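You operate a simulated robot arm through the tools that you are given. There is no shell and no other tool.

Carry out the task below with a simulated robot arm. There is one attempt and no reset: what you move stays moved.

Task
Dock the blue cube light in well A, the green one in B, and start charging on FULL.
Fine: dock both while the charger is off; leave the other lights alone.

Only the result counts: the job must be done as asked and must still hold three seconds after the hand-in. Knocking over, shifting, dropping, spilling or breaking anything else fails it.

Robot
A 7-joint arm with a two-finger parallel gripper, fixed in place. Base frame: the origin is at the foot of the arm, x ahead of it, y to its left, z up; the work surface is at about z = 860. Lengths are in mm, angles in rad, forces in N, time in s.
With the tool pointing down near the work surface it reaches from about 460 to 920 mm from the base axis. Its first joint turns from -2.007 to 2.007 rad. Payload 3.91 kg.
The TCP is the grasp point between the finger pads, 30 mm short of the fingertips. In the tool frame z runs along the fingers and y along their closing line. The gripper opens to 110 mm. The fingers are 20 mm wide and 10 mm thick; the gripper's body (48 by 112 mm) begins 55 mm behind the TCP.
Orientation is that of the tool frame in the base frame, as a unit quaternion [w, x, y, z]. With the fingers straight down and closing along the base's y, the tool's x points along the base's -x, its y along +y and its z along -z.

Tools
- The arm moves only by the tool send_rows. Its argument "increments" is text: rows parted by semicolons, each of 7 numbers parted by spaces: the shift along the tool's x, y, z in mm, then the turn, a rotation vector about the tool's x, y, z in rad, then the gripper command, from -1 (fully open) to 1 (shut), values between in proportion. In form: dx dy dz rx ry rz grip; .... A call has 1 to 20 rows; each row shifts and turns the commanded pose from where the row before left it, along the tool's axes as they then stand. A row lasts 0.2 s, in which the tool goes at most 50 mm and 0.15 rad; a call with a longer step from one row to the next is refused whole, and so is a gripper value outside its range. Where a pose cannot be reached the arm comes as near as it can. A force on the tool above 40 N (or 10 N above the force at the start of the call, whichever is more), or a blocked arm, ends the call early, and 0.2 s more pass. Each finger travels about 153 mm/s and halts on what it meets, pressing with about 35 N; the grip force reading is that of the motor and also rises with nothing between the fingers. The clock runs only during rows and for 0.2 s after the last one: add rows that do not move to give the fingers time. The reply holds the time, the measured pose of the TCP, the force on the tool along the base axes, the opening and the grip force, in the units named above and with some noise, with the torque about the TCP (base axes, N m) and any sound that the robot's microphone picked up.
- Cameras (640 x 400 px; columns grow to the right, rows downward): "scene" is fixed at [400.9, 650.3, 1459.9]; the picture's right is [-0.92, -0.39, 0.00], its down [-0.19, 0.46, -0.87] and it looks along [0.33, -0.80, -0.50] (base axes); focal length 360 px, centre (320, 200). "wrist" rides on the gripper at [72, 17, -103] in the tool frame; the picture's right is [-0.23, 0.97, 0.00], its down [-0.76, -0.18, -0.62] and it looks along [-0.61, -0.14, 0.78] (tool axes); focal length 222 px, centre (320, 200). There is no depth. A picture from a camera that has moved, and an enlarged one, comes with that camera's place and axes in the base frame and with its lens.
- get_image(camera): a new picture of that camera. No time passes.
- raise_lower(by): slides the trunk up (or, below 0, down) by that many mm; the arm rides with it, the base frame stays. It gives what a move gives, with no picture.
- close_up(camera, box): a new picture of the part [left, top, right, bottom] of that camera's present view, enlarged. No time passes.
- sign_off(): hands the job in; it is judged then, once.

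Nothing tells you positions but the pictures and the camera data. Unless the task says otherwise, let go and move clear before handing in.

The tools are called after ">>>" as name(argument=value, ...) on one line, values as JSON. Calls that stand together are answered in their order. send_rows: Moves the arm, as the interface text tells. Its arguments: {"type":"object","properties":{"increments":{"type":"string"}},"required":["increments"]} The other tools are called the same way: raise_lower (by) slides the trunk up or down; get_image (camera) takes a picture; close_up (camera, box) takes an enlarged picture of a part of a camera's view; sign_off () hands the job in.

At the start:

```text
clock: 0.0
ee_pos: [479.9, 266.0, 1236.6]
orientation: [0.0, 0.001, 1.0, 0.0]
force: [0.7, -0.4, 1.1]
ft_torque: [0.01, -0.01, 0.01]
finger_gap: 110.0
grip_force: 0.0
trunk travel left (down, up): [-800.0, 190.0]
```

scene: 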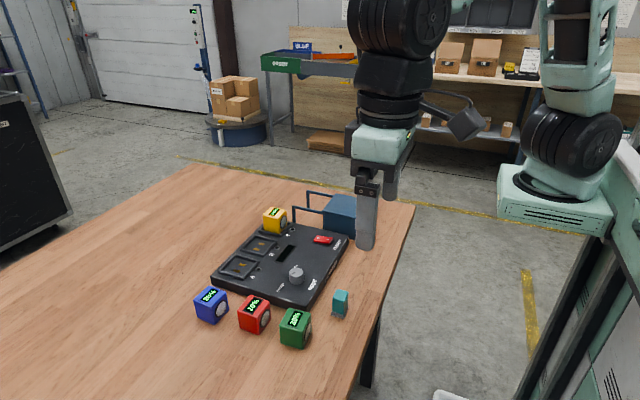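
wrist: 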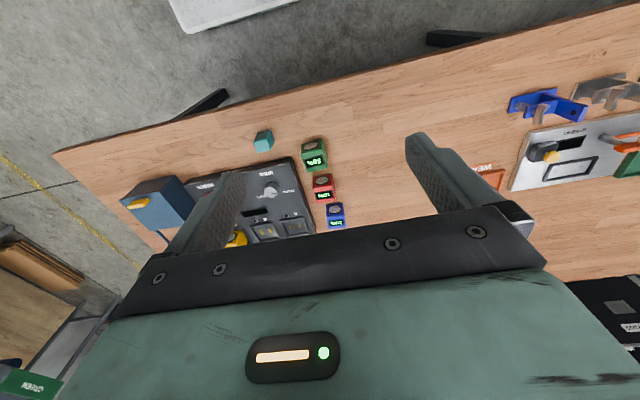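

I see a charger with two wells, a dial and a red switch, with blue, red and green cube lights in front of it and a yellow one beside it. I'll take close-ups first to locate everything.

>>> close_up(camera="scene", box=[190, 180, 370, 300])

>>> close_up(camera="scene", box=[180, 260, 360, 360])

>>> close_up(camera="wrist", box=[120, 110, 360, 250])

```text
3.33 times, centred on (280, 240) of scene
camera zoom: at [400.9, 650.3, 1459.9], right [-0.92, -0.39, 0.0], down [-0.19, 0.46, -0.87], along [0.33, -0.8, -0.5], focal length 1202 px, centre (453, 67)
```

zoom: 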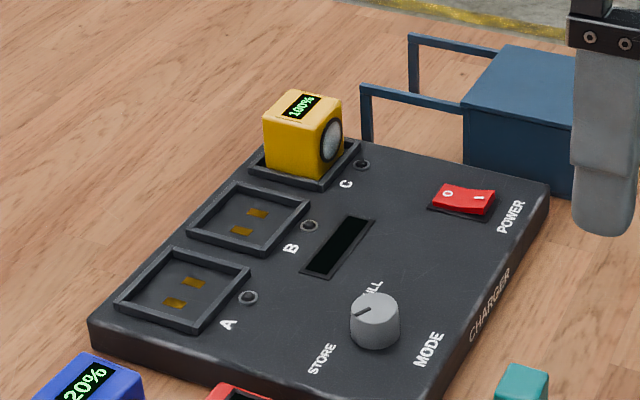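

```text
3.56 times, centred on (270, 310) of scene
camera zoom: at [400.9, 650.3, 1459.9], right [-0.92, -0.39, 0.0], down [-0.19, 0.46, -0.87], along [0.33, -0.8, -0.5], focal length 1282 px, centre (498, -191)
```

zoom: 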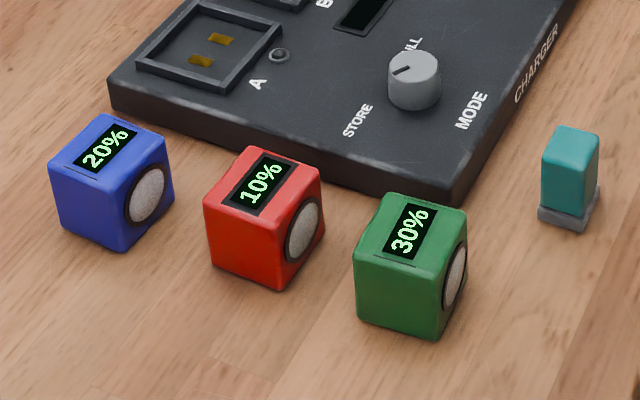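

```text
2.67 times, centred on (240, 180) of wrist
camera zoom: at [408.1, 282.6, 1339.8], right [0.23, 0.97, 0.0], down [0.76, -0.18, 0.62], along [0.61, -0.14, -0.78], focal length 592 px, centre (533, 253)
```

zoom: 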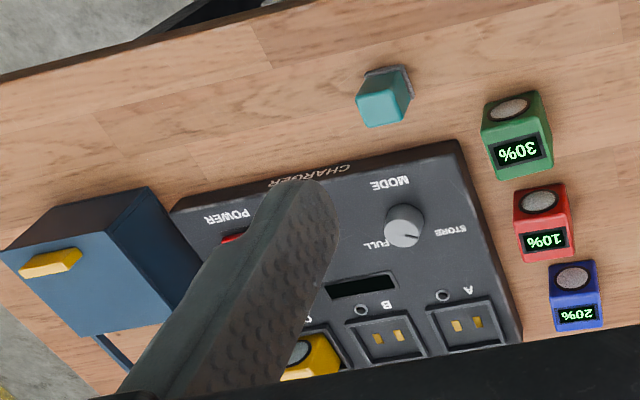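

The charger has wells A and B empty and yellow already in C, with a MODE knob and a red POWER rocker. I'll move the wrist camera over the charger for a more accurate look.

>>> send_rows(increments="-24 -33.2 17.4 0 0 0 -1;-24 -33.2 17.4 0 0 0 -1;-24 -33.2 17.4 0 0 0 -1;-24 -33.2 17.4 0 0 0 -1;-24 -33.2 17.4 0 0 0 -1;0 0 0 0 0 0 -1")

>>> get_image(camera="wrist")

>>> get_image(camera="scene")

```text
clock: 1.4
ee_pos: [600.9, 98.9, 1147.9]
orientation: [-0.001, 0.001, 1.0, -0.001]
force: [0.5, 0.3, -0.7]
ft_torque: [-0.02, -0.03, 0.02]
finger_gap: 110.2
grip_force: 0.1
trunk travel left (down, up): [-800.0, 190.0]
```

```text
taken
camera wrist: at [529.0, 116.3, 1251.5], right [0.23, 0.97, 0.0], down [0.76, -0.18, 0.62], along [0.61, -0.14, -0.78], focal length 222 px, centre (320, 200)
```

wrist: 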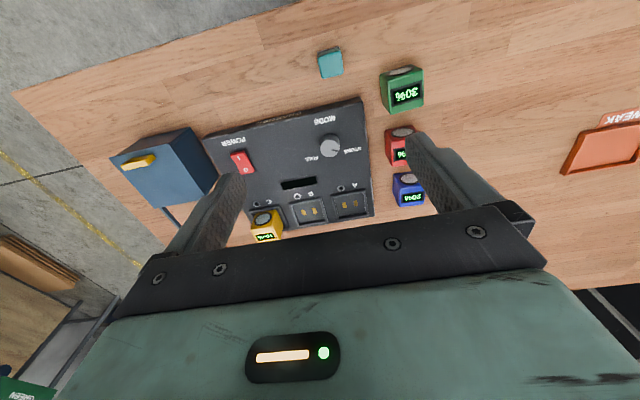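

```text
taken
```

scene: 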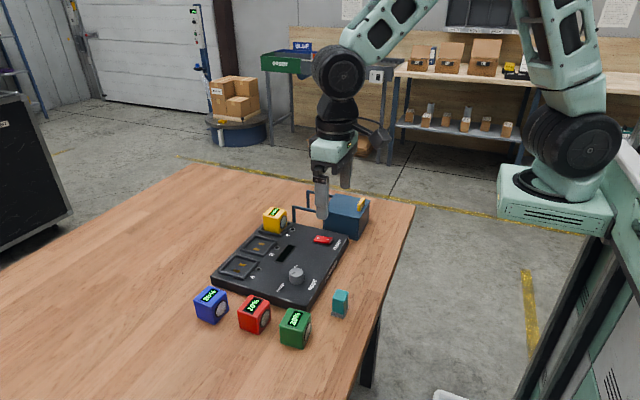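

The charger is fully in view between the fingers. I'll zoom in on the knob, the switch and the blue fixture next to it.

>>> close_up(camera="wrist", box=[200, 80, 440, 230])

>>> close_up(camera="wrist", box=[210, 110, 370, 210])

>>> close_up(camera="scene", box=[260, 180, 380, 255])

>>> close_up(camera="scene", box=[260, 250, 340, 300])

```text
2.67 times, centred on (320, 155) of wrist
camera zoom: at [529.0, 116.3, 1251.5], right [0.23, 0.97, 0.0], down [0.76, -0.18, 0.62], along [0.61, -0.14, -0.78], focal length 592 px, centre (320, 320)
```

zoom: 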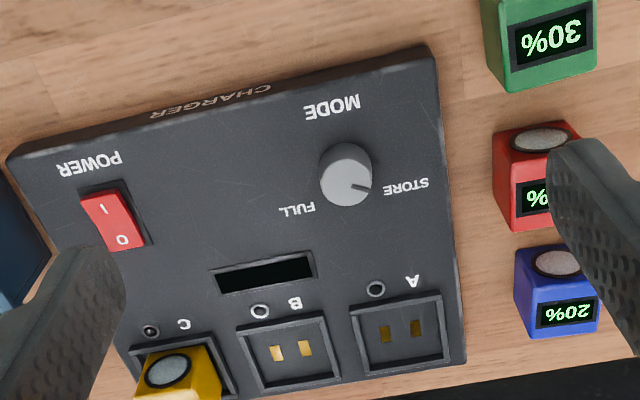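

```text
4.00 times, centred on (290, 160) of wrist
camera zoom: at [529.0, 116.3, 1251.5], right [0.23, 0.97, 0.0], down [0.76, -0.18, 0.62], along [0.61, -0.14, -0.78], focal length 888 px, centre (440, 360)
```

zoom: 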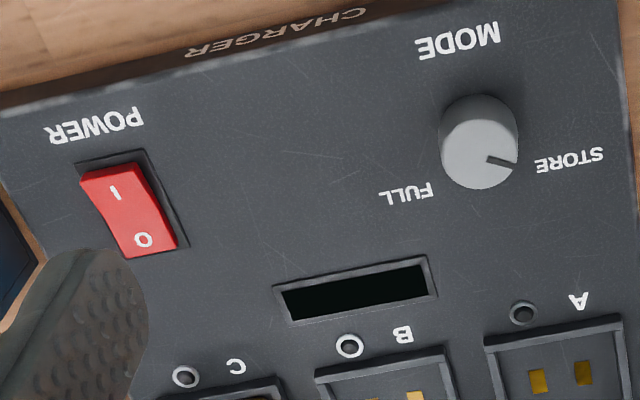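

```text
5.33 times, centred on (320, 218) of scene
camera zoom: at [400.9, 650.3, 1459.9], right [-0.92, -0.39, 0.0], down [-0.19, 0.46, -0.87], along [0.33, -0.8, -0.5], focal length 1923 px, centre (320, 107)
```

zoom: 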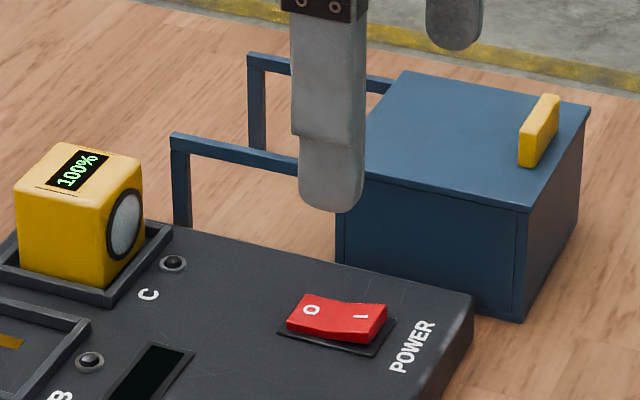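

```text
8.00 times, centred on (300, 275) of scene
camera zoom: at [400.9, 650.3, 1459.9], right [-0.92, -0.39, 0.0], down [-0.19, 0.46, -0.87], along [0.33, -0.8, -0.5], focal length 2884 px, centre (480, -400)
```

zoom: 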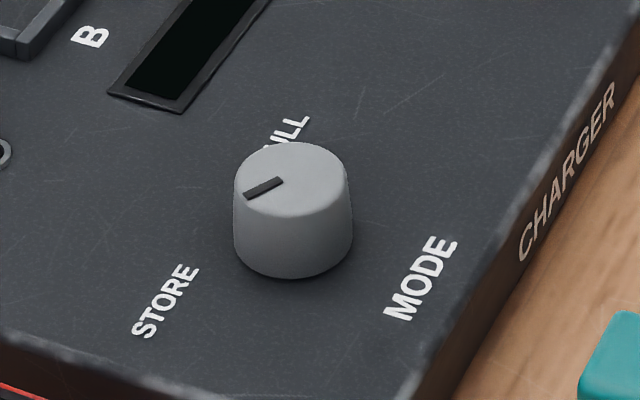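

The panel top works out at about z=889 and the knob at about (690, 97) pointing at STORE. The rocker is at about (692, -67) and looks set to O. Next I'll look at the loose cubes from above.

>>> send_rows(increments="0 38.7 16 0 0 0 -1;0 38.7 16 0 0 0 -1;0 38.7 16 0 0 0 -1;0 0 0 0 0 0 -1")

>>> close_up(camera="wrist", box=[220, 50, 460, 200])

>>> get_image(camera="wrist")

```text
clock: 2.4
ee_pos: [600.9, 214.9, 1102.5]
orientation: [-0.001, 0.0, 1.0, 0.0]
force: [0.0, -0.5, 0.0]
ft_torque: [0.01, -0.02, -0.01]
finger_gap: 109.9
grip_force: 0.1
trunk travel left (down, up): [-800.0, 190.0]
```

```text
2.67 times, centred on (340, 125) of wrist
camera zoom: at [527.9, 231.9, 1205.4], right [0.23, 0.97, 0.0], down [0.76, -0.18, 0.62], along [0.61, -0.14, -0.78], focal length 592 px, centre (267, 400)
```

zoom: 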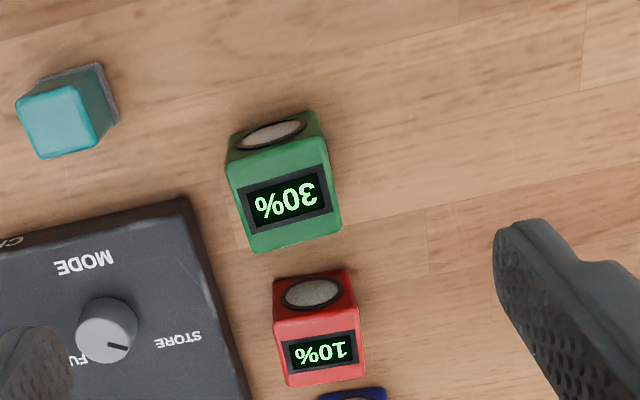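

```text
taken
camera wrist: at [527.9, 231.9, 1205.4], right [0.23, 0.97, 0.0], down [0.76, -0.18, 0.62], along [0.61, -0.14, -0.78], focal length 222 px, centre (320, 200)
```

wrist: 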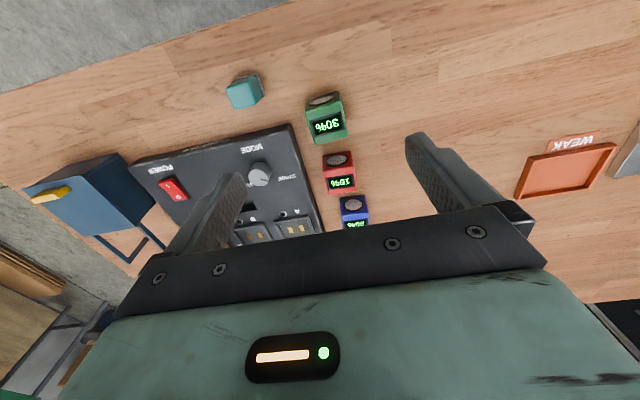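

Green is near (633, 217) and lies square to the axes, about 47 mm wide. Now I'll move over the wells to measure their centres and yaw.

>>> send_rows(increments="-32.2 -27.8 3 0 0 0 -1;-32.2 -27.8 3 0 0 0 -1;-32.2 -27.8 3 0 0 0 -1;-32.2 -27.8 3 0 0 0 -1;-32.2 -27.8 3 0 0 0 -1;0 0 0 0 0 0 -1")

>>> get_image(camera="wrist")

>>> close_up(camera="wrist", box=[240, 100, 400, 200])

>>> close_up(camera="scene", box=[205, 225, 285, 285])

>>> close_up(camera="scene", box=[185, 280, 325, 355])

```text
clock: 3.8
ee_pos: [760.8, 76.1, 1085.5]
orientation: [0.0, 0.0, 1.0, 0.0]
force: [-0.2, 0.0, 0.6]
ft_torque: [0.0, 0.04, -0.01]
finger_gap: 110.1
grip_force: 0.1
trunk travel left (down, up): [-800.0, 190.0]
```

```text
taken
camera wrist: at [688.7, 93.5, 1189.1], right [0.23, 0.97, 0.0], down [0.76, -0.18, 0.62], along [0.61, -0.14, -0.78], focal length 222 px, centre (320, 200)
```

wrist: 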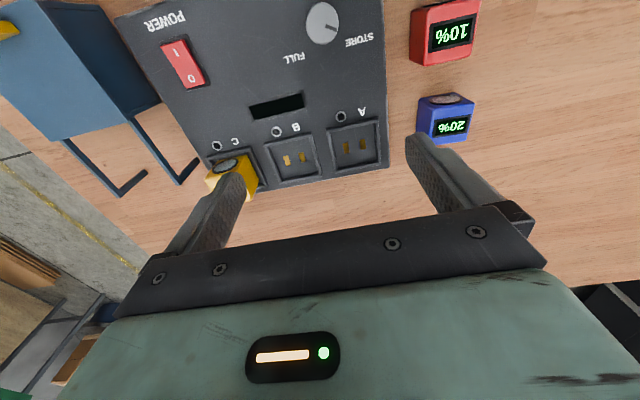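

```text
4.00 times, centred on (320, 150) of wrist
camera zoom: at [688.7, 93.5, 1189.1], right [0.23, 0.97, 0.0], down [0.76, -0.18, 0.62], along [0.61, -0.14, -0.78], focal length 888 px, centre (320, 400)
```

zoom: 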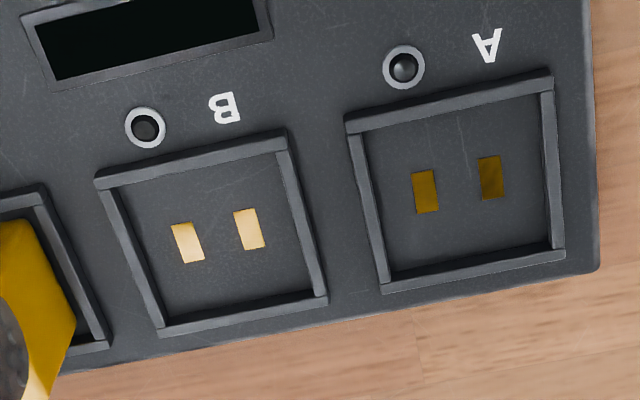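

```text
6.67 times, centred on (245, 255) of scene
camera zoom: at [400.9, 650.3, 1459.9], right [-0.92, -0.39, 0.0], down [-0.19, 0.46, -0.87], along [0.33, -0.8, -0.5], focal length 2404 px, centre (820, -167)
```

zoom: 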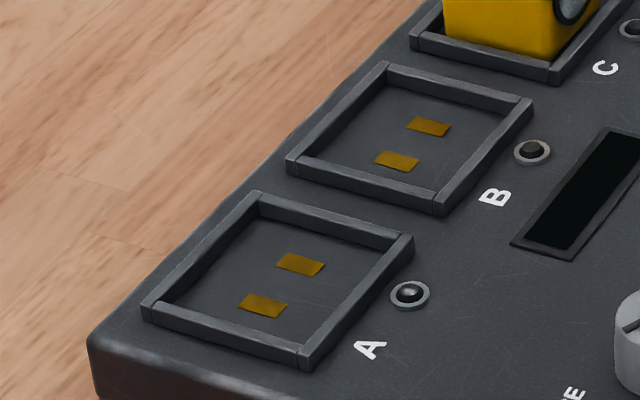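

```text
4.57 times, centred on (255, 318) of scene
camera zoom: at [400.9, 650.3, 1459.9], right [-0.92, -0.39, 0.0], down [-0.19, 0.46, -0.87], along [0.33, -0.8, -0.5], focal length 1648 px, centre (617, -337)
```

zoom: 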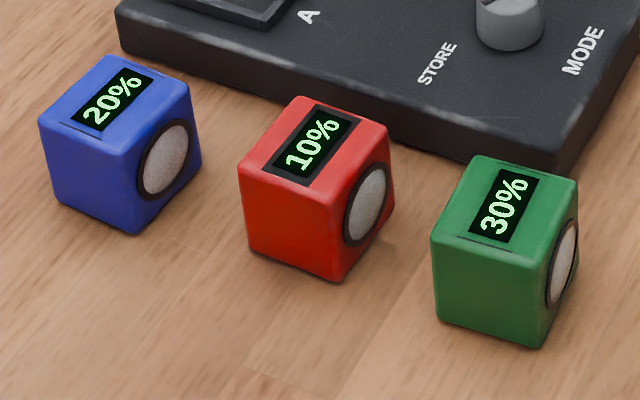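

Rim centres come out at A ≈ (835.5, 110.4) and B ≈ (834.7, 20.2), yaw about 0. I'll zoom in further to get the inner well size and the cube sizes.

>>> close_up(camera="wrist", box=[320, 110, 400, 180])

>>> close_up(camera="wrist", box=[400, 60, 500, 160])

>>> close_up(camera="scene", box=[190, 280, 240, 330])

>>> close_up(camera="scene", box=[270, 300, 320, 355])

>>> close_up(camera="wrist", box=[0, 0, 260, 200])

```text
5.71 times, centred on (360, 145) of wrist
camera zoom: at [688.7, 93.5, 1189.1], right [0.23, 0.97, 0.0], down [0.76, -0.18, 0.62], along [0.61, -0.14, -0.78], focal length 1269 px, centre (91, 514)
```

zoom: 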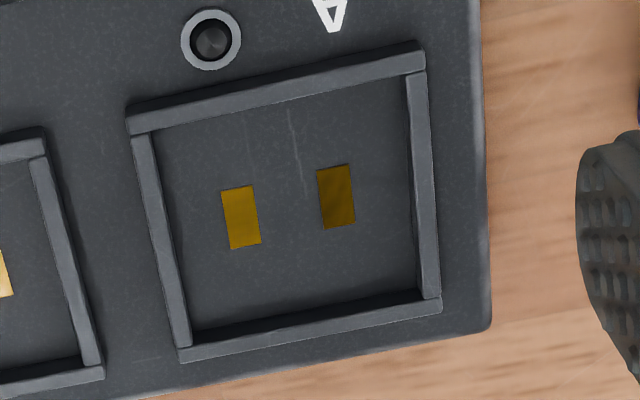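

```text
4.00 times, centred on (450, 110) of wrist
camera zoom: at [688.7, 93.5, 1189.1], right [0.23, 0.97, 0.0], down [0.76, -0.18, 0.62], along [0.61, -0.14, -0.78], focal length 888 px, centre (-200, 560)
```

zoom: 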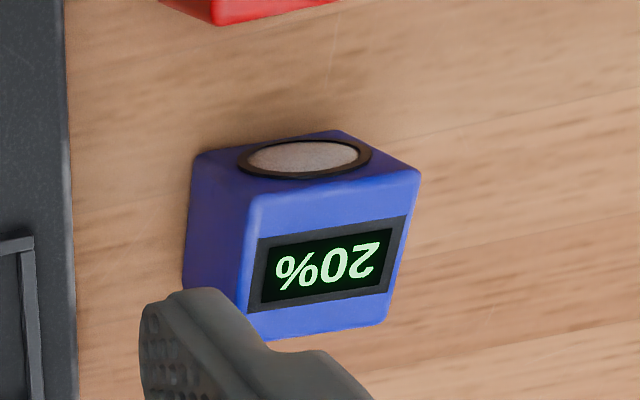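

```text
8.00 times, centred on (215, 305) of scene
camera zoom: at [400.9, 650.3, 1459.9], right [-0.92, -0.39, 0.0], down [-0.19, 0.46, -0.87], along [0.33, -0.8, -0.5], focal length 2884 px, centre (1160, -640)
```

zoom: 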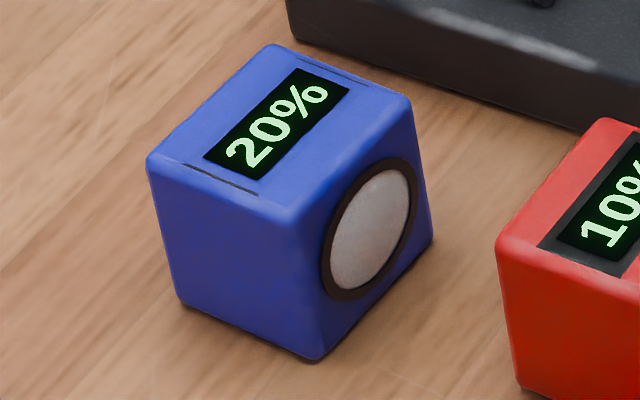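

```text
7.27 times, centred on (295, 328) of scene
camera zoom: at [400.9, 650.3, 1459.9], right [-0.92, -0.39, 0.0], down [-0.19, 0.46, -0.87], along [0.33, -0.8, -0.5], focal length 2622 px, centre (502, -727)
```

zoom: 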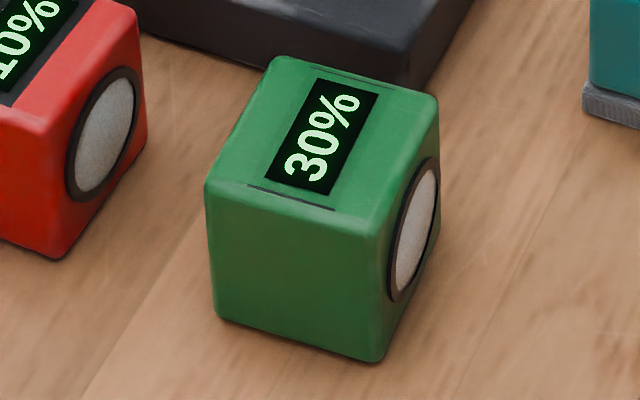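

```text
2.00 times, centred on (130, 100) of wrist
camera zoom: at [688.7, 93.5, 1189.1], right [0.23, 0.97, 0.0], down [0.76, -0.18, 0.62], along [0.61, -0.14, -0.78], focal length 444 px, centre (700, 400)
```

zoom: 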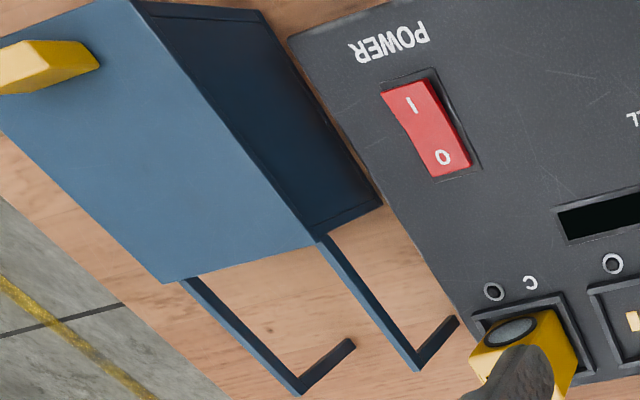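

The cubes are about 50 mm (top at z≈910), and the wells leave roughly 4 mm of clearance per side. Blue is near (824.5, 230.5), turned about -3.5°. I'll go above it with the fingers partly closed and check alignment.

>>> send_rows(increments="-15.9 38.6 21.4 0 0 0 -0.56;-15.9 38.6 21.4 0 0 0 -0.56;-15.9 38.6 21.4 0 0 0 -0.56;-15.9 38.6 21.4 0 0 0 -0.56;0 0 0 0 0 0.061 -0.56;0 0 0 0 0 0 -0.56")

>>> get_image(camera="wrist")

>>> close_up(camera="wrist", box=[240, 80, 400, 200])

>>> close_up(camera="scene", box=[160, 220, 280, 340])

```text
clock: 5.2
ee_pos: [822.7, 233.3, 997.4]
orientation: [0.0, 0.031, 1.0, 0.0]
force: [0.6, 0.0, -0.3]
ft_torque: [0.0, -0.01, 0.01]
finger_gap: 86.0
grip_force: 0.1
trunk travel left (down, up): [-800.0, 190.0]
```

```text
taken
camera wrist: at [752.1, 254.2, 1102.8], right [0.29, 0.96, 0.0], down [0.75, -0.22, 0.62], along [0.6, -0.18, -0.78], focal length 222 px, centre (320, 200)
```

wrist: 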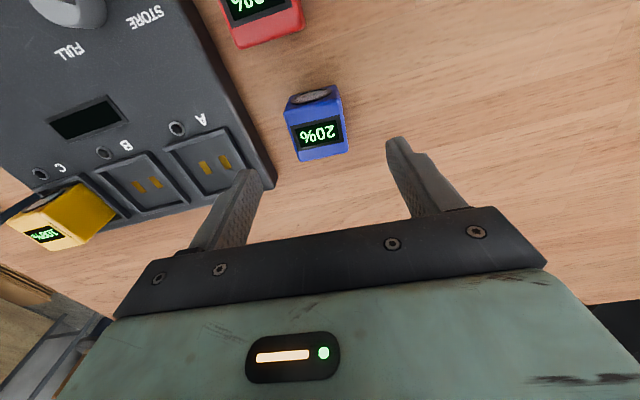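

```text
3.33 times, centred on (320, 140) of wrist
camera zoom: at [752.1, 254.2, 1102.8], right [0.29, 0.96, 0.0], down [0.75, -0.22, 0.62], along [0.6, -0.18, -0.78], focal length 740 px, centre (320, 400)
```

zoom: 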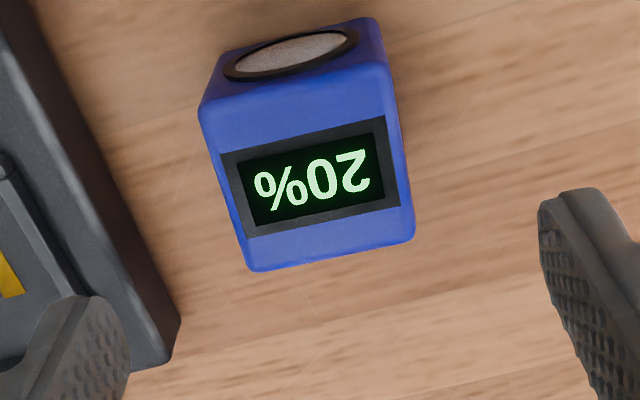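

```text
3.33 times, centred on (220, 280) of scene
camera zoom: at [400.9, 650.3, 1459.9], right [-0.92, -0.39, 0.0], down [-0.19, 0.46, -0.87], along [0.33, -0.8, -0.5], focal length 1202 px, centre (653, -67)
```

zoom: 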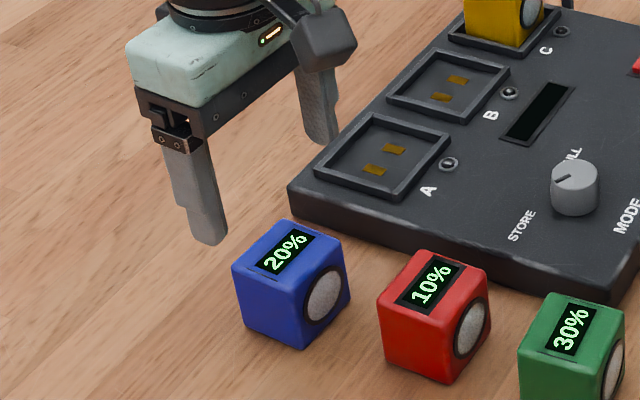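

Blue is below, between the open fingers. I'll hold still for a moment to check how noisy the pose reading is.

>>> send_rows(increments="0 0 0 0 0 0 -0.56;0 0 0 0 0 0 -0.56")

>>> close_up(camera="wrist", box=[260, 70, 380, 170])

```text
clock: 5.8
ee_pos: [822.6, 232.2, 999.7]
orientation: [-0.001, 0.031, 1.0, 0.0]
force: [0.5, -0.2, -0.3]
ft_torque: [0.0, -0.03, 0.02]
finger_gap: 86.0
grip_force: 0.0
trunk travel left (down, up): [-800.0, 190.0]
```

```text
4.00 times, centred on (320, 120) of wrist
camera zoom: at [752.2, 253.9, 1103.0], right [0.29, 0.96, 0.0], down [0.75, -0.22, 0.62], along [0.6, -0.18, -0.78], focal length 888 px, centre (320, 520)
```

zoom: 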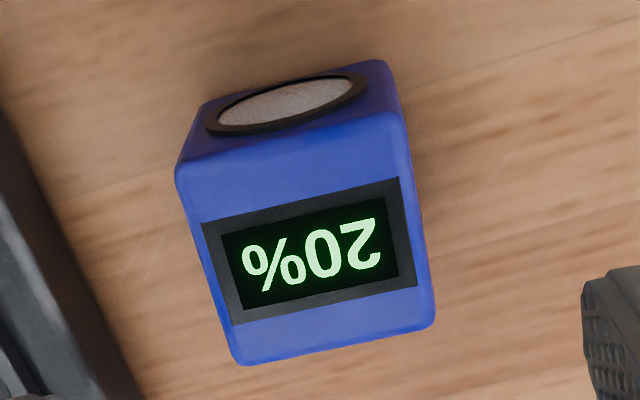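

Blue is within about 2 mm of the tool axis with under 1° of leftover yaw. I'll centre on it, descend, grip, and lift straight up.

>>> send_rows(increments="-2.3 -2.3 0 0 0 -0.005 -0.56;0 0 40 0 0 0 -0.56;0 0 40 0 0 0 -0.56;0 0 14 0 0 0 -0.56;0 0 0 0 0 0 -0.56")

>>> close_up(camera="wrist", box=[200, 100, 440, 250])

>>> close_up(camera="scene", box=[160, 220, 280, 340])

```text
clock: 7.0
ee_pos: [825.2, 228.2, 904.3]
orientation: [0.0, 0.027, 1.0, 0.0]
force: [-0.3, -0.2, 0.3]
ft_torque: [0.03, 0.01, 0.0]
finger_gap: 85.7
grip_force: 0.0
trunk travel left (down, up): [-800.0, 190.0]
```

```text
2.67 times, centred on (320, 175) of wrist
camera zoom: at [754.1, 249.5, 1008.7], right [0.28, 0.96, 0.0], down [0.75, -0.22, 0.62], along [0.6, -0.18, -0.78], focal length 592 px, centre (320, 267)
```

zoom: 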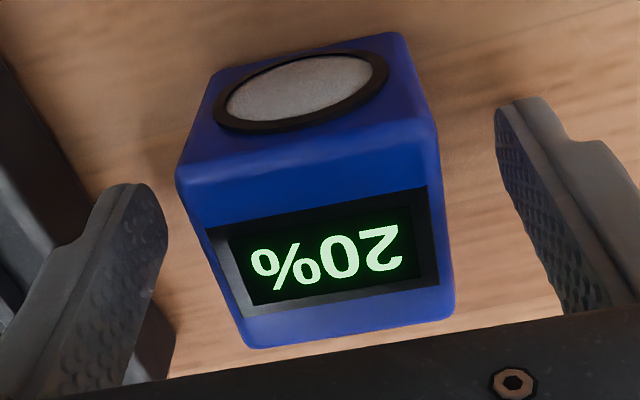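

```text
3.33 times, centred on (220, 280) of scene
camera zoom: at [400.9, 650.3, 1459.9], right [-0.92, -0.39, 0.0], down [-0.19, 0.46, -0.87], along [0.33, -0.8, -0.5], focal length 1202 px, centre (653, -67)
```

zoom: 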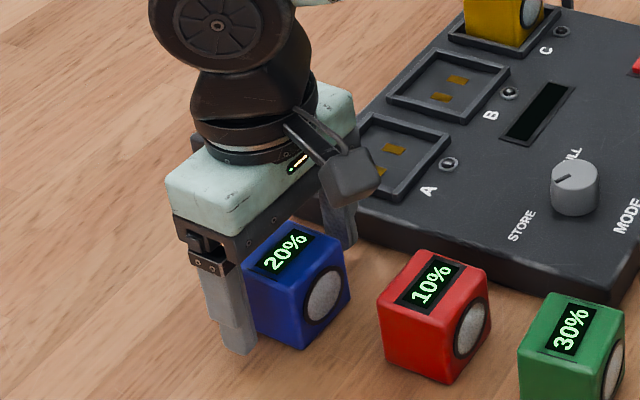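

The fingers straddle blue cleanly, well clear of the charger. I'll close on it and lift slowly.

>>> send_rows(increments="0 0 0 0 0 0 0.2;0 0 0 0 0 0 1;0 0 0 0 0 0 1;0 0 0 0 0 0 1;0 0 -10 0 0 0 1;0 0 -30 0 0 0 1;0 0 -40 0 0 0 1;0 0 0 0 0 0 1")

>>> get_image(camera="wrist")

>>> close_up(camera="scene", box=[160, 180, 320, 300])

```text
clock: 8.8
ee_pos: [824.3, 228.2, 987.0]
orientation: [0.0, 0.027, 1.0, 0.0]
force: [-0.8, 0.5, -2.7]
ft_torque: [0.03, -0.02, -0.02]
finger_gap: 49.6
grip_force: 34.6
trunk travel left (down, up): [-800.0, 190.0]
```

```text
taken
camera wrist: at [754.5, 249.9, 1091.2], right [0.28, 0.96, 0.0], down [0.75, -0.22, 0.62], along [0.6, -0.18, -0.78], focal length 222 px, centre (320, 200)
```

wrist: 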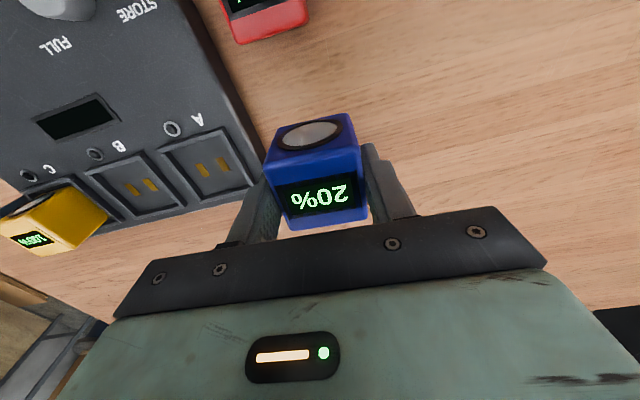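

```text
3.33 times, centred on (240, 240) of scene
camera zoom: at [400.9, 650.3, 1459.9], right [-0.92, -0.39, 0.0], down [-0.19, 0.46, -0.87], along [0.33, -0.8, -0.5], focal length 1202 px, centre (587, 67)
```

zoom: 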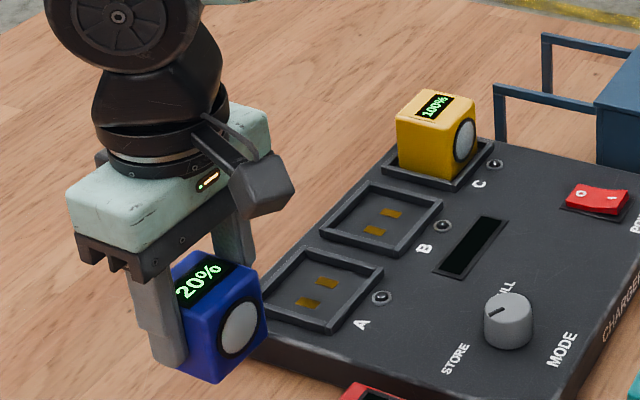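

Blue is gripped at 49.6 mm and lifted. I'll measure where it sits along the fingers before placing it.

>>> close_up(camera="wrist", box=[240, 100, 400, 240])

>>> close_up(camera="scene", box=[180, 230, 240, 280])

```text
2.86 times, centred on (320, 170) of wrist
camera zoom: at [754.5, 249.9, 1091.2], right [0.28, 0.96, 0.0], down [0.75, -0.22, 0.62], along [0.6, -0.18, -0.78], focal length 635 px, centre (320, 286)
```

zoom: 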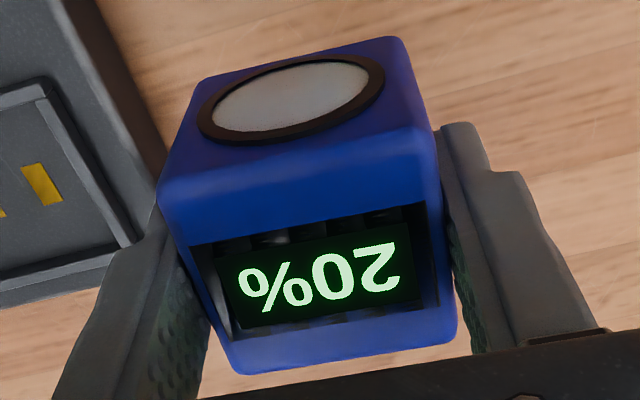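

```text
8.00 times, centred on (210, 255) of scene
camera zoom: at [400.9, 650.3, 1459.9], right [-0.92, -0.39, 0.0], down [-0.19, 0.46, -0.87], along [0.33, -0.8, -0.5], focal length 2884 px, centre (1200, -240)
```

zoom: 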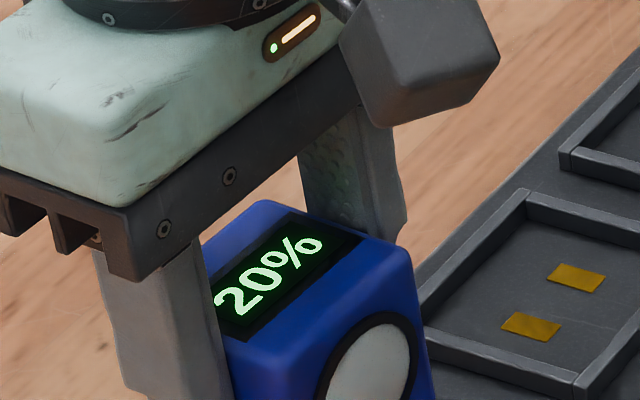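

The cube is centred on the TCP to within about 1 mm. I'll square the tool to the charger, carry blue above well A, and check before lowering.

>>> send_rows(increments="0 0 0 0 0 -0.056 1;-3.7 -30 0 0 0 0 1;-3.7 -30 0 0 0 0 1;-3.6 -30 0 0 0 0 1;0 -28.2 0 0 0 0 1;0 0 0 0 0 0 1;0 0 0 0 0 0 1")

>>> get_image(camera="wrist")

>>> close_up(camera="scene", box=[190, 190, 310, 290])

```text
clock: 10.4
ee_pos: [839.6, 110.9, 988.0]
orientation: [0.0, 0.001, 1.0, 0.001]
force: [0.3, -0.3, -1.8]
ft_torque: [0.03, 0.02, 0.03]
finger_gap: 49.8
grip_force: 35.0
trunk travel left (down, up): [-800.0, 190.0]
```

```text
taken
camera wrist: at [765.8, 127.9, 1091.1], right [0.23, 0.97, 0.0], down [0.76, -0.18, 0.62], along [0.61, -0.14, -0.78], focal length 222 px, centre (320, 200)
```

wrist: 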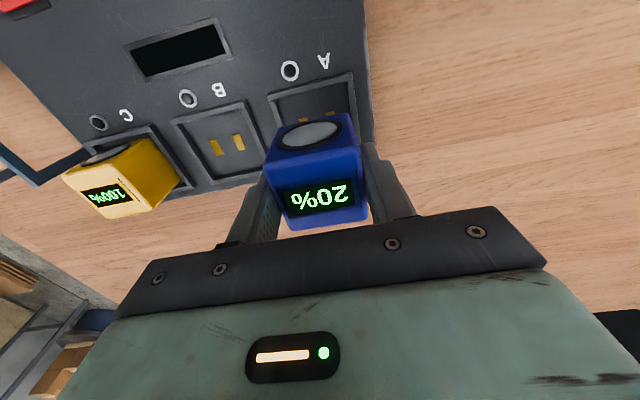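

```text
4.00 times, centred on (250, 240) of scene
camera zoom: at [400.9, 650.3, 1459.9], right [-0.92, -0.39, 0.0], down [-0.19, 0.46, -0.87], along [0.33, -0.8, -0.5], focal length 1442 px, centre (600, 40)
```

zoom: 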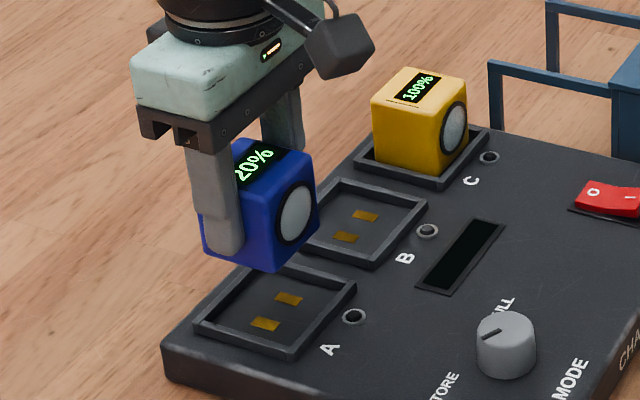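

Blue is over well A. I'll lower it partway to just above the rim and compare the cube edges with the rim.

>>> send_rows(increments="0 0 20 0 0 0 1;0 0 15 0 0 0 1;0 0 0 0 0 0 1;0 0 0 0 0 0 1")

>>> close_up(camera="wrist", box=[220, 60, 420, 210])

>>> close_up(camera="scene", box=[205, 220, 285, 285])

```text
clock: 11.4
ee_pos: [838.6, 110.1, 951.2]
orientation: [0.001, 0.0, 1.0, 0.0]
force: [0.6, 0.4, -2.6]
ft_torque: [0.01, -0.01, -0.02]
finger_gap: 49.6
grip_force: 35.6
trunk travel left (down, up): [-800.0, 190.0]
```

```text
2.67 times, centred on (320, 135) of wrist
camera zoom: at [766.0, 127.6, 1055.3], right [0.23, 0.97, 0.0], down [0.76, -0.18, 0.62], along [0.61, -0.14, -0.78], focal length 592 px, centre (320, 373)
```

zoom: 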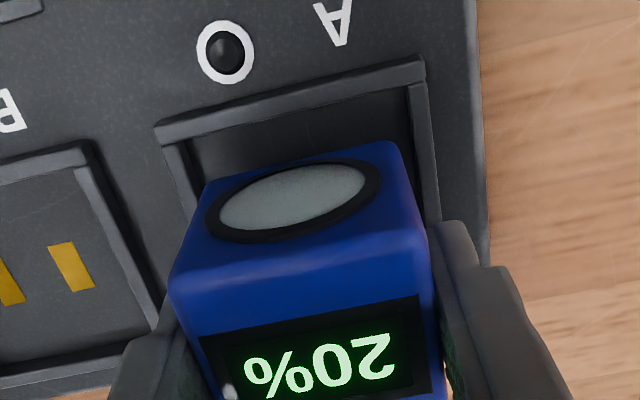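

```text
6.15 times, centred on (245, 252) of scene
camera zoom: at [400.9, 650.3, 1459.9], right [-0.92, -0.39, 0.0], down [-0.19, 0.46, -0.87], along [0.33, -0.8, -0.5], focal length 2219 px, centre (782, -123)
```

zoom: 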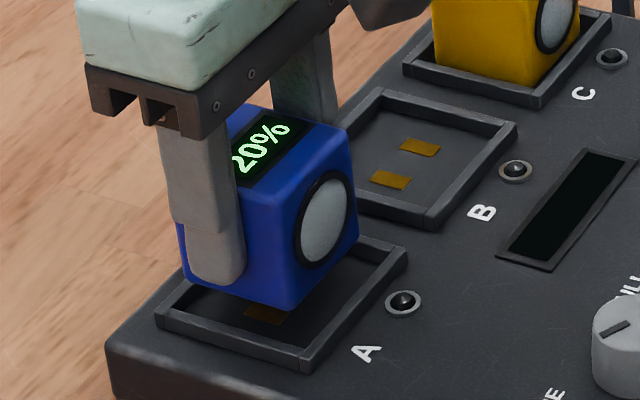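

Blue looks about 2 mm too far forward and about 1 mm to the right. I'll correct that and lower it into the well in small steps.

>>> send_rows(increments="1.8 0.9 0 0 0 0 1;0 0 8 0 0 0 1;0 0 4 0 0 0 1;0 0 2 0 0 0 1;0 0 0 0 0 0 1")

>>> close_up(camera="wrist", box=[220, 60, 420, 210])

>>> close_up(camera="scene", box=[205, 220, 285, 285])

```text
clock: 12.6
ee_pos: [836.9, 110.9, 936.9]
orientation: [0.0, 0.0, 1.0, -0.001]
force: [0.2, -0.4, -2.5]
ft_torque: [0.02, -0.02, 0.02]
finger_gap: 49.8
grip_force: 35.1
trunk travel left (down, up): [-800.0, 190.0]
```

```text
2.67 times, centred on (320, 135) of wrist
camera zoom: at [764.2, 128.4, 1041.4], right [0.23, 0.97, 0.0], down [0.76, -0.18, 0.62], along [0.61, -0.14, -0.78], focal length 592 px, centre (320, 373)
```

zoom: 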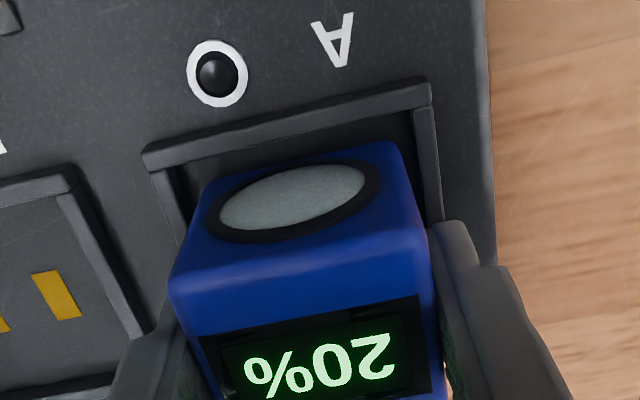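

```text
6.15 times, centred on (245, 252) of scene
camera zoom: at [400.9, 650.3, 1459.9], right [-0.92, -0.39, 0.0], down [-0.19, 0.46, -0.87], along [0.33, -0.8, -0.5], focal length 2219 px, centre (782, -123)
```

zoom: 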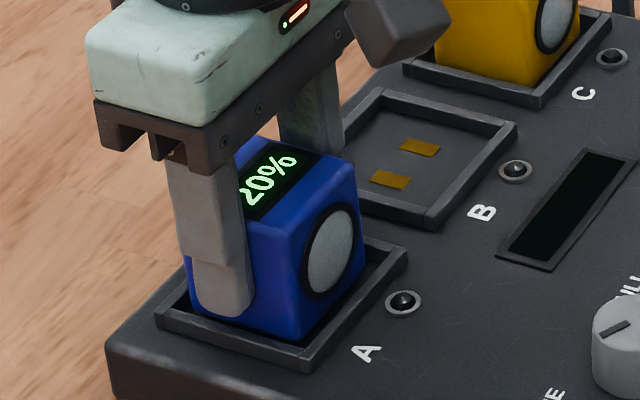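

Blue is entering the well inside the rim. I'll lower the last few millimetres gently until contact.

>>> send_rows(increments="0 0 1.5 0 0 0 1;0 0 1 0 0 0 1;0 0 0 0 0 0 1")

```text
clock: 13.4
ee_pos: [836.3, 111.1, 935.0]
orientation: [0.001, 0.001, 1.0, 0.0]
force: [0.4, -0.6, -2.9]
ft_torque: [0.01, -0.05, 0.01]
finger_gap: 49.7
grip_force: 35.2
trunk travel left (down, up): [-800.0, 190.0]
```

>>> send_rows(increments="0 0 1 0 0 0 1;0 0 0 0 0 0 1")

>>> close_up(camera="scene", box=[205, 220, 285, 285])

```text
clock: 14.0
ee_pos: [836.2, 111.1, 935.0]
orientation: [0.0, 0.001, 1.0, -0.001]
force: [-1.6, -0.2, 1.9]
ft_torque: [-0.05, 0.04, -0.04]
finger_gap: 49.5
grip_force: 35.1
trunk travel left (down, up): [-800.0, 190.0]
```

```text
6.15 times, centred on (245, 252) of scene
camera zoom: at [400.9, 650.3, 1459.9], right [-0.92, -0.39, 0.0], down [-0.19, 0.46, -0.87], along [0.33, -0.8, -0.5], focal length 2219 px, centre (782, -123)
```

zoom: 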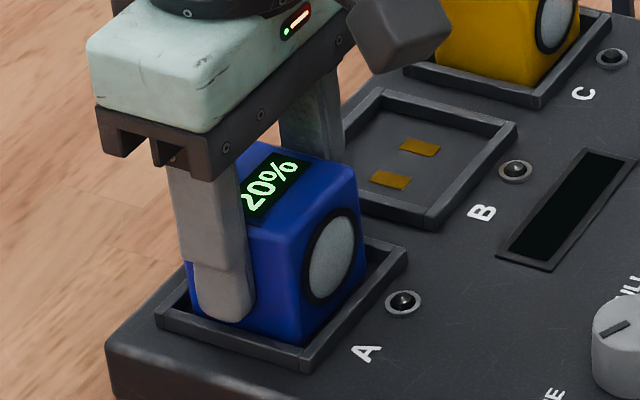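

The force reading shows blue resting on the well floor. I'll open the fingers and retreat straight up to inspect it.

>>> send_rows(increments="0 0 0 0 0 0 0;0 0 0 0 0 0 -0.3;0 0 0 0 0 0 -0.3;0 0 -20 0 0 0 -0.3;0 0 -40 0 0 0 -0.3;0 0 -40 0 0 0 -0.3;0 0 0 0 0 0 -0.3;0 0 0 0 0 0 -0.3")

>>> close_up(camera="wrist", box=[220, 60, 420, 210])

>>> close_up(camera="scene", box=[205, 210, 285, 285])

```text
clock: 15.8
ee_pos: [836.6, 111.5, 1035.2]
orientation: [0.0, -0.001, 1.0, 0.001]
force: [0.0, -0.7, 0.0]
ft_torque: [0.01, 0.0, -0.01]
finger_gap: 71.5
grip_force: 0.0
trunk travel left (down, up): [-800.0, 190.0]
```

```text
2.67 times, centred on (320, 135) of wrist
camera zoom: at [763.9, 128.9, 1138.6], right [0.23, 0.97, 0.0], down [0.76, -0.18, 0.62], along [0.61, -0.14, -0.78], focal length 592 px, centre (320, 373)
```

zoom: 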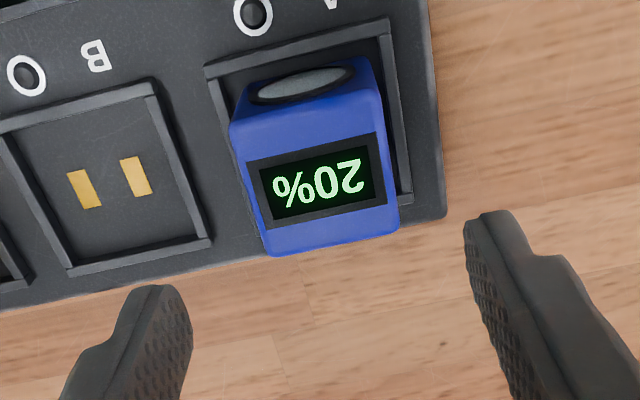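

```text
5.33 times, centred on (245, 248) of scene
camera zoom: at [400.9, 650.3, 1459.9], right [-0.92, -0.39, 0.0], down [-0.19, 0.46, -0.87], along [0.33, -0.8, -0.5], focal length 1923 px, centre (720, -53)
```

zoom: 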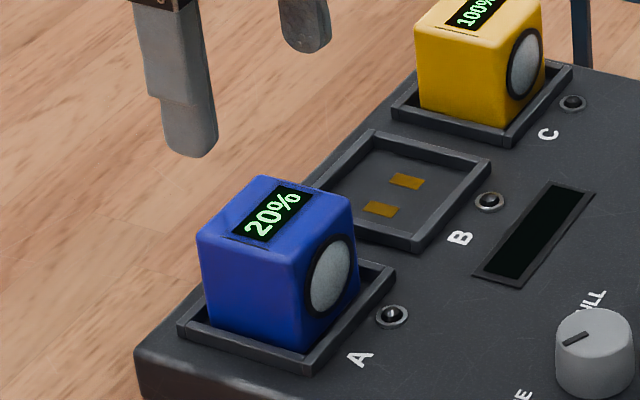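

Blue sits properly in well A, like yellow in C. Now on to green, stopping about 90 mm above it to measure its pose.

>>> send_rows(increments="40.6 21.2 7 0 0 0 -0.56;40.6 21.2 7 0 0 0 -0.56;40.6 21.2 7 0 0 0 -0.56;40.6 21.2 7 0 0 0 -0.56;40.6 21.2 7 0 0 0 -0.56;0 0 0 0 0 0 -0.56;0 0 0 0 0 0 -0.56")

>>> close_up(camera="wrist", box=[260, 70, 380, 170])

>>> get_image(camera="wrist")

```text
clock: 17.4
ee_pos: [635.3, 217.6, 999.1]
orientation: [0.0, -0.001, 1.0, 0.0]
force: [-0.7, 0.0, 0.0]
ft_torque: [-0.02, 0.01, 0.0]
finger_gap: 86.1
grip_force: 0.1
trunk travel left (down, up): [-800.0, 190.0]
```

```text
4.00 times, centred on (320, 120) of wrist
camera zoom: at [562.6, 234.7, 1102.9], right [0.23, 0.97, 0.0], down [0.76, -0.18, 0.62], along [0.61, -0.14, -0.78], focal length 888 px, centre (320, 520)
```

zoom: 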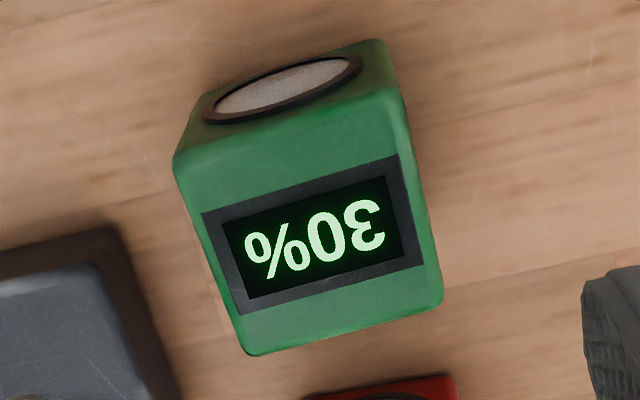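

```text
taken
camera wrist: at [562.6, 234.7, 1102.9], right [0.23, 0.97, 0.0], down [0.76, -0.18, 0.62], along [0.61, -0.14, -0.78], focal length 222 px, centre (320, 200)
```

wrist: 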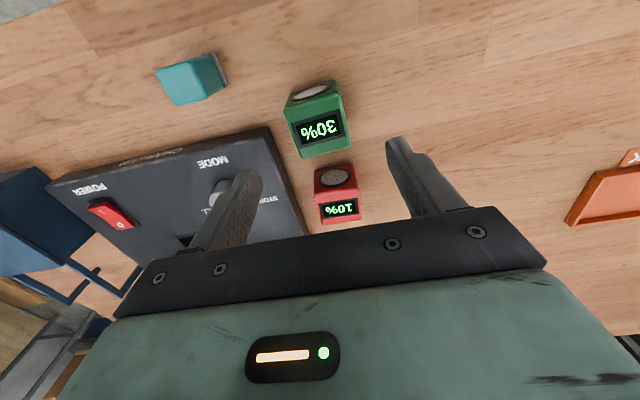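

Green is nearly under the tool and turned about +3.7°. I'll align to it, narrow the opening, and descend.

>>> send_rows(increments="0 0 0 0 0 -0.065 -0.4;1 -0.6 0 0 0 0 -0.4;0 0 40 0 0 0 -0.4;0 0 40 0 0 0 -0.4;0 0 14 0 0 0 -0.4;0 0 0 0 0 0 -0.4")

>>> close_up(camera="wrist", box=[200, 100, 440, 250])

>>> close_up(camera="scene", box=[230, 260, 350, 350])

```text
clock: 18.8
ee_pos: [631.7, 214.9, 905.3]
orientation: [-0.001, -0.031, 1.0, 0.0]
force: [0.0, 0.7, 0.3]
ft_torque: [-0.02, 0.0, 0.01]
finger_gap: 77.0
grip_force: 0.1
trunk travel left (down, up): [-800.0, 190.0]
```

```text
2.67 times, centred on (320, 175) of wrist
camera zoom: at [558.9, 228.1, 1009.1], right [0.16, 0.99, 0.0], down [0.77, -0.13, 0.62], along [0.62, -0.1, -0.78], focal length 592 px, centre (320, 267)
```

zoom: 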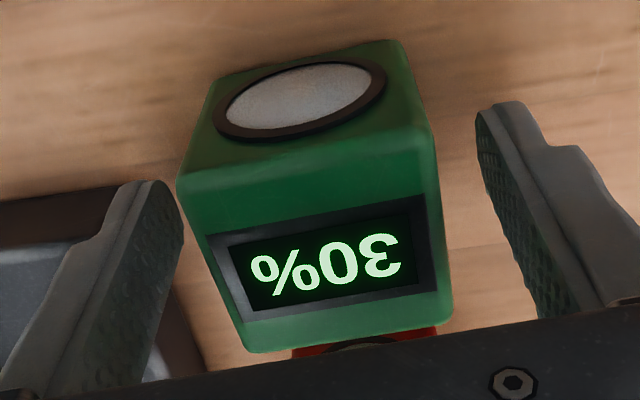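

```text
4.44 times, centred on (290, 305) of scene
camera zoom: at [400.9, 650.3, 1459.9], right [-0.92, -0.39, 0.0], down [-0.19, 0.46, -0.87], along [0.33, -0.8, -0.5], focal length 1602 px, centre (453, -267)
```

zoom: 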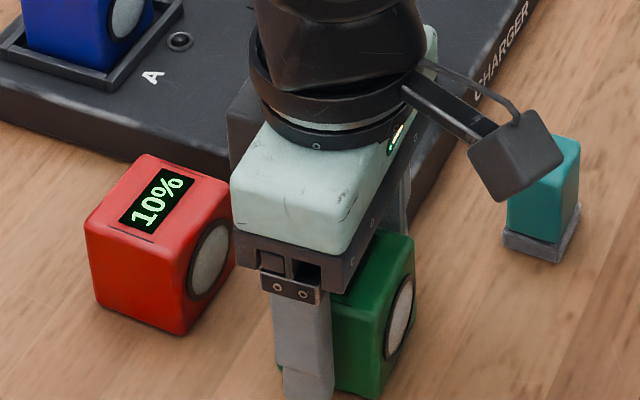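

The fingers straddle green and clear both the charger and red. I'll shift 1.5 mm forward, grip, and lift.

>>> send_rows(increments="-1.5 0 0 0 0 0 -0.4;0 0 0 0 0 0 0.2;0 0 0 0 0 0 1;0 0 0 0 0 0 1;0 0 0 0 0 0 1;0 0 -10 0 0 0 1;0 0 -30 0 0 0 1;0 0 -40 0 0 0 1;0 0 0 0 0 0 1")

>>> close_up(camera="wrist", box=[240, 100, 400, 240])

>>> get_image(camera="scene")

```text
clock: 20.8
ee_pos: [634.0, 217.1, 983.1]
orientation: [0.0, -0.032, 0.999, 0.001]
force: [0.7, -0.3, -2.7]
ft_torque: [0.02, -0.01, -0.02]
finger_gap: 49.6
grip_force: 34.7
trunk travel left (down, up): [-800.0, 190.0]
```

```text
2.86 times, centred on (320, 170) of wrist
camera zoom: at [560.8, 229.2, 1087.9], right [0.16, 0.99, 0.0], down [0.77, -0.13, 0.62], along [0.61, -0.1, -0.78], focal length 635 px, centre (320, 286)
```

zoom: 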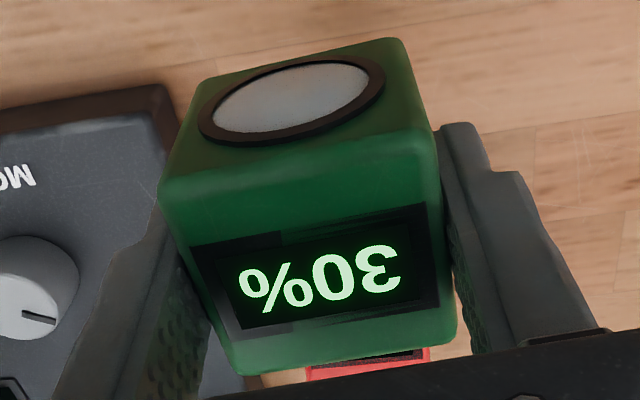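

```text
taken
```

scene: 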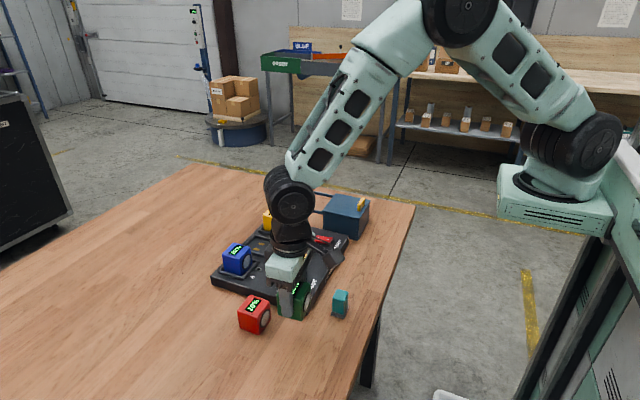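

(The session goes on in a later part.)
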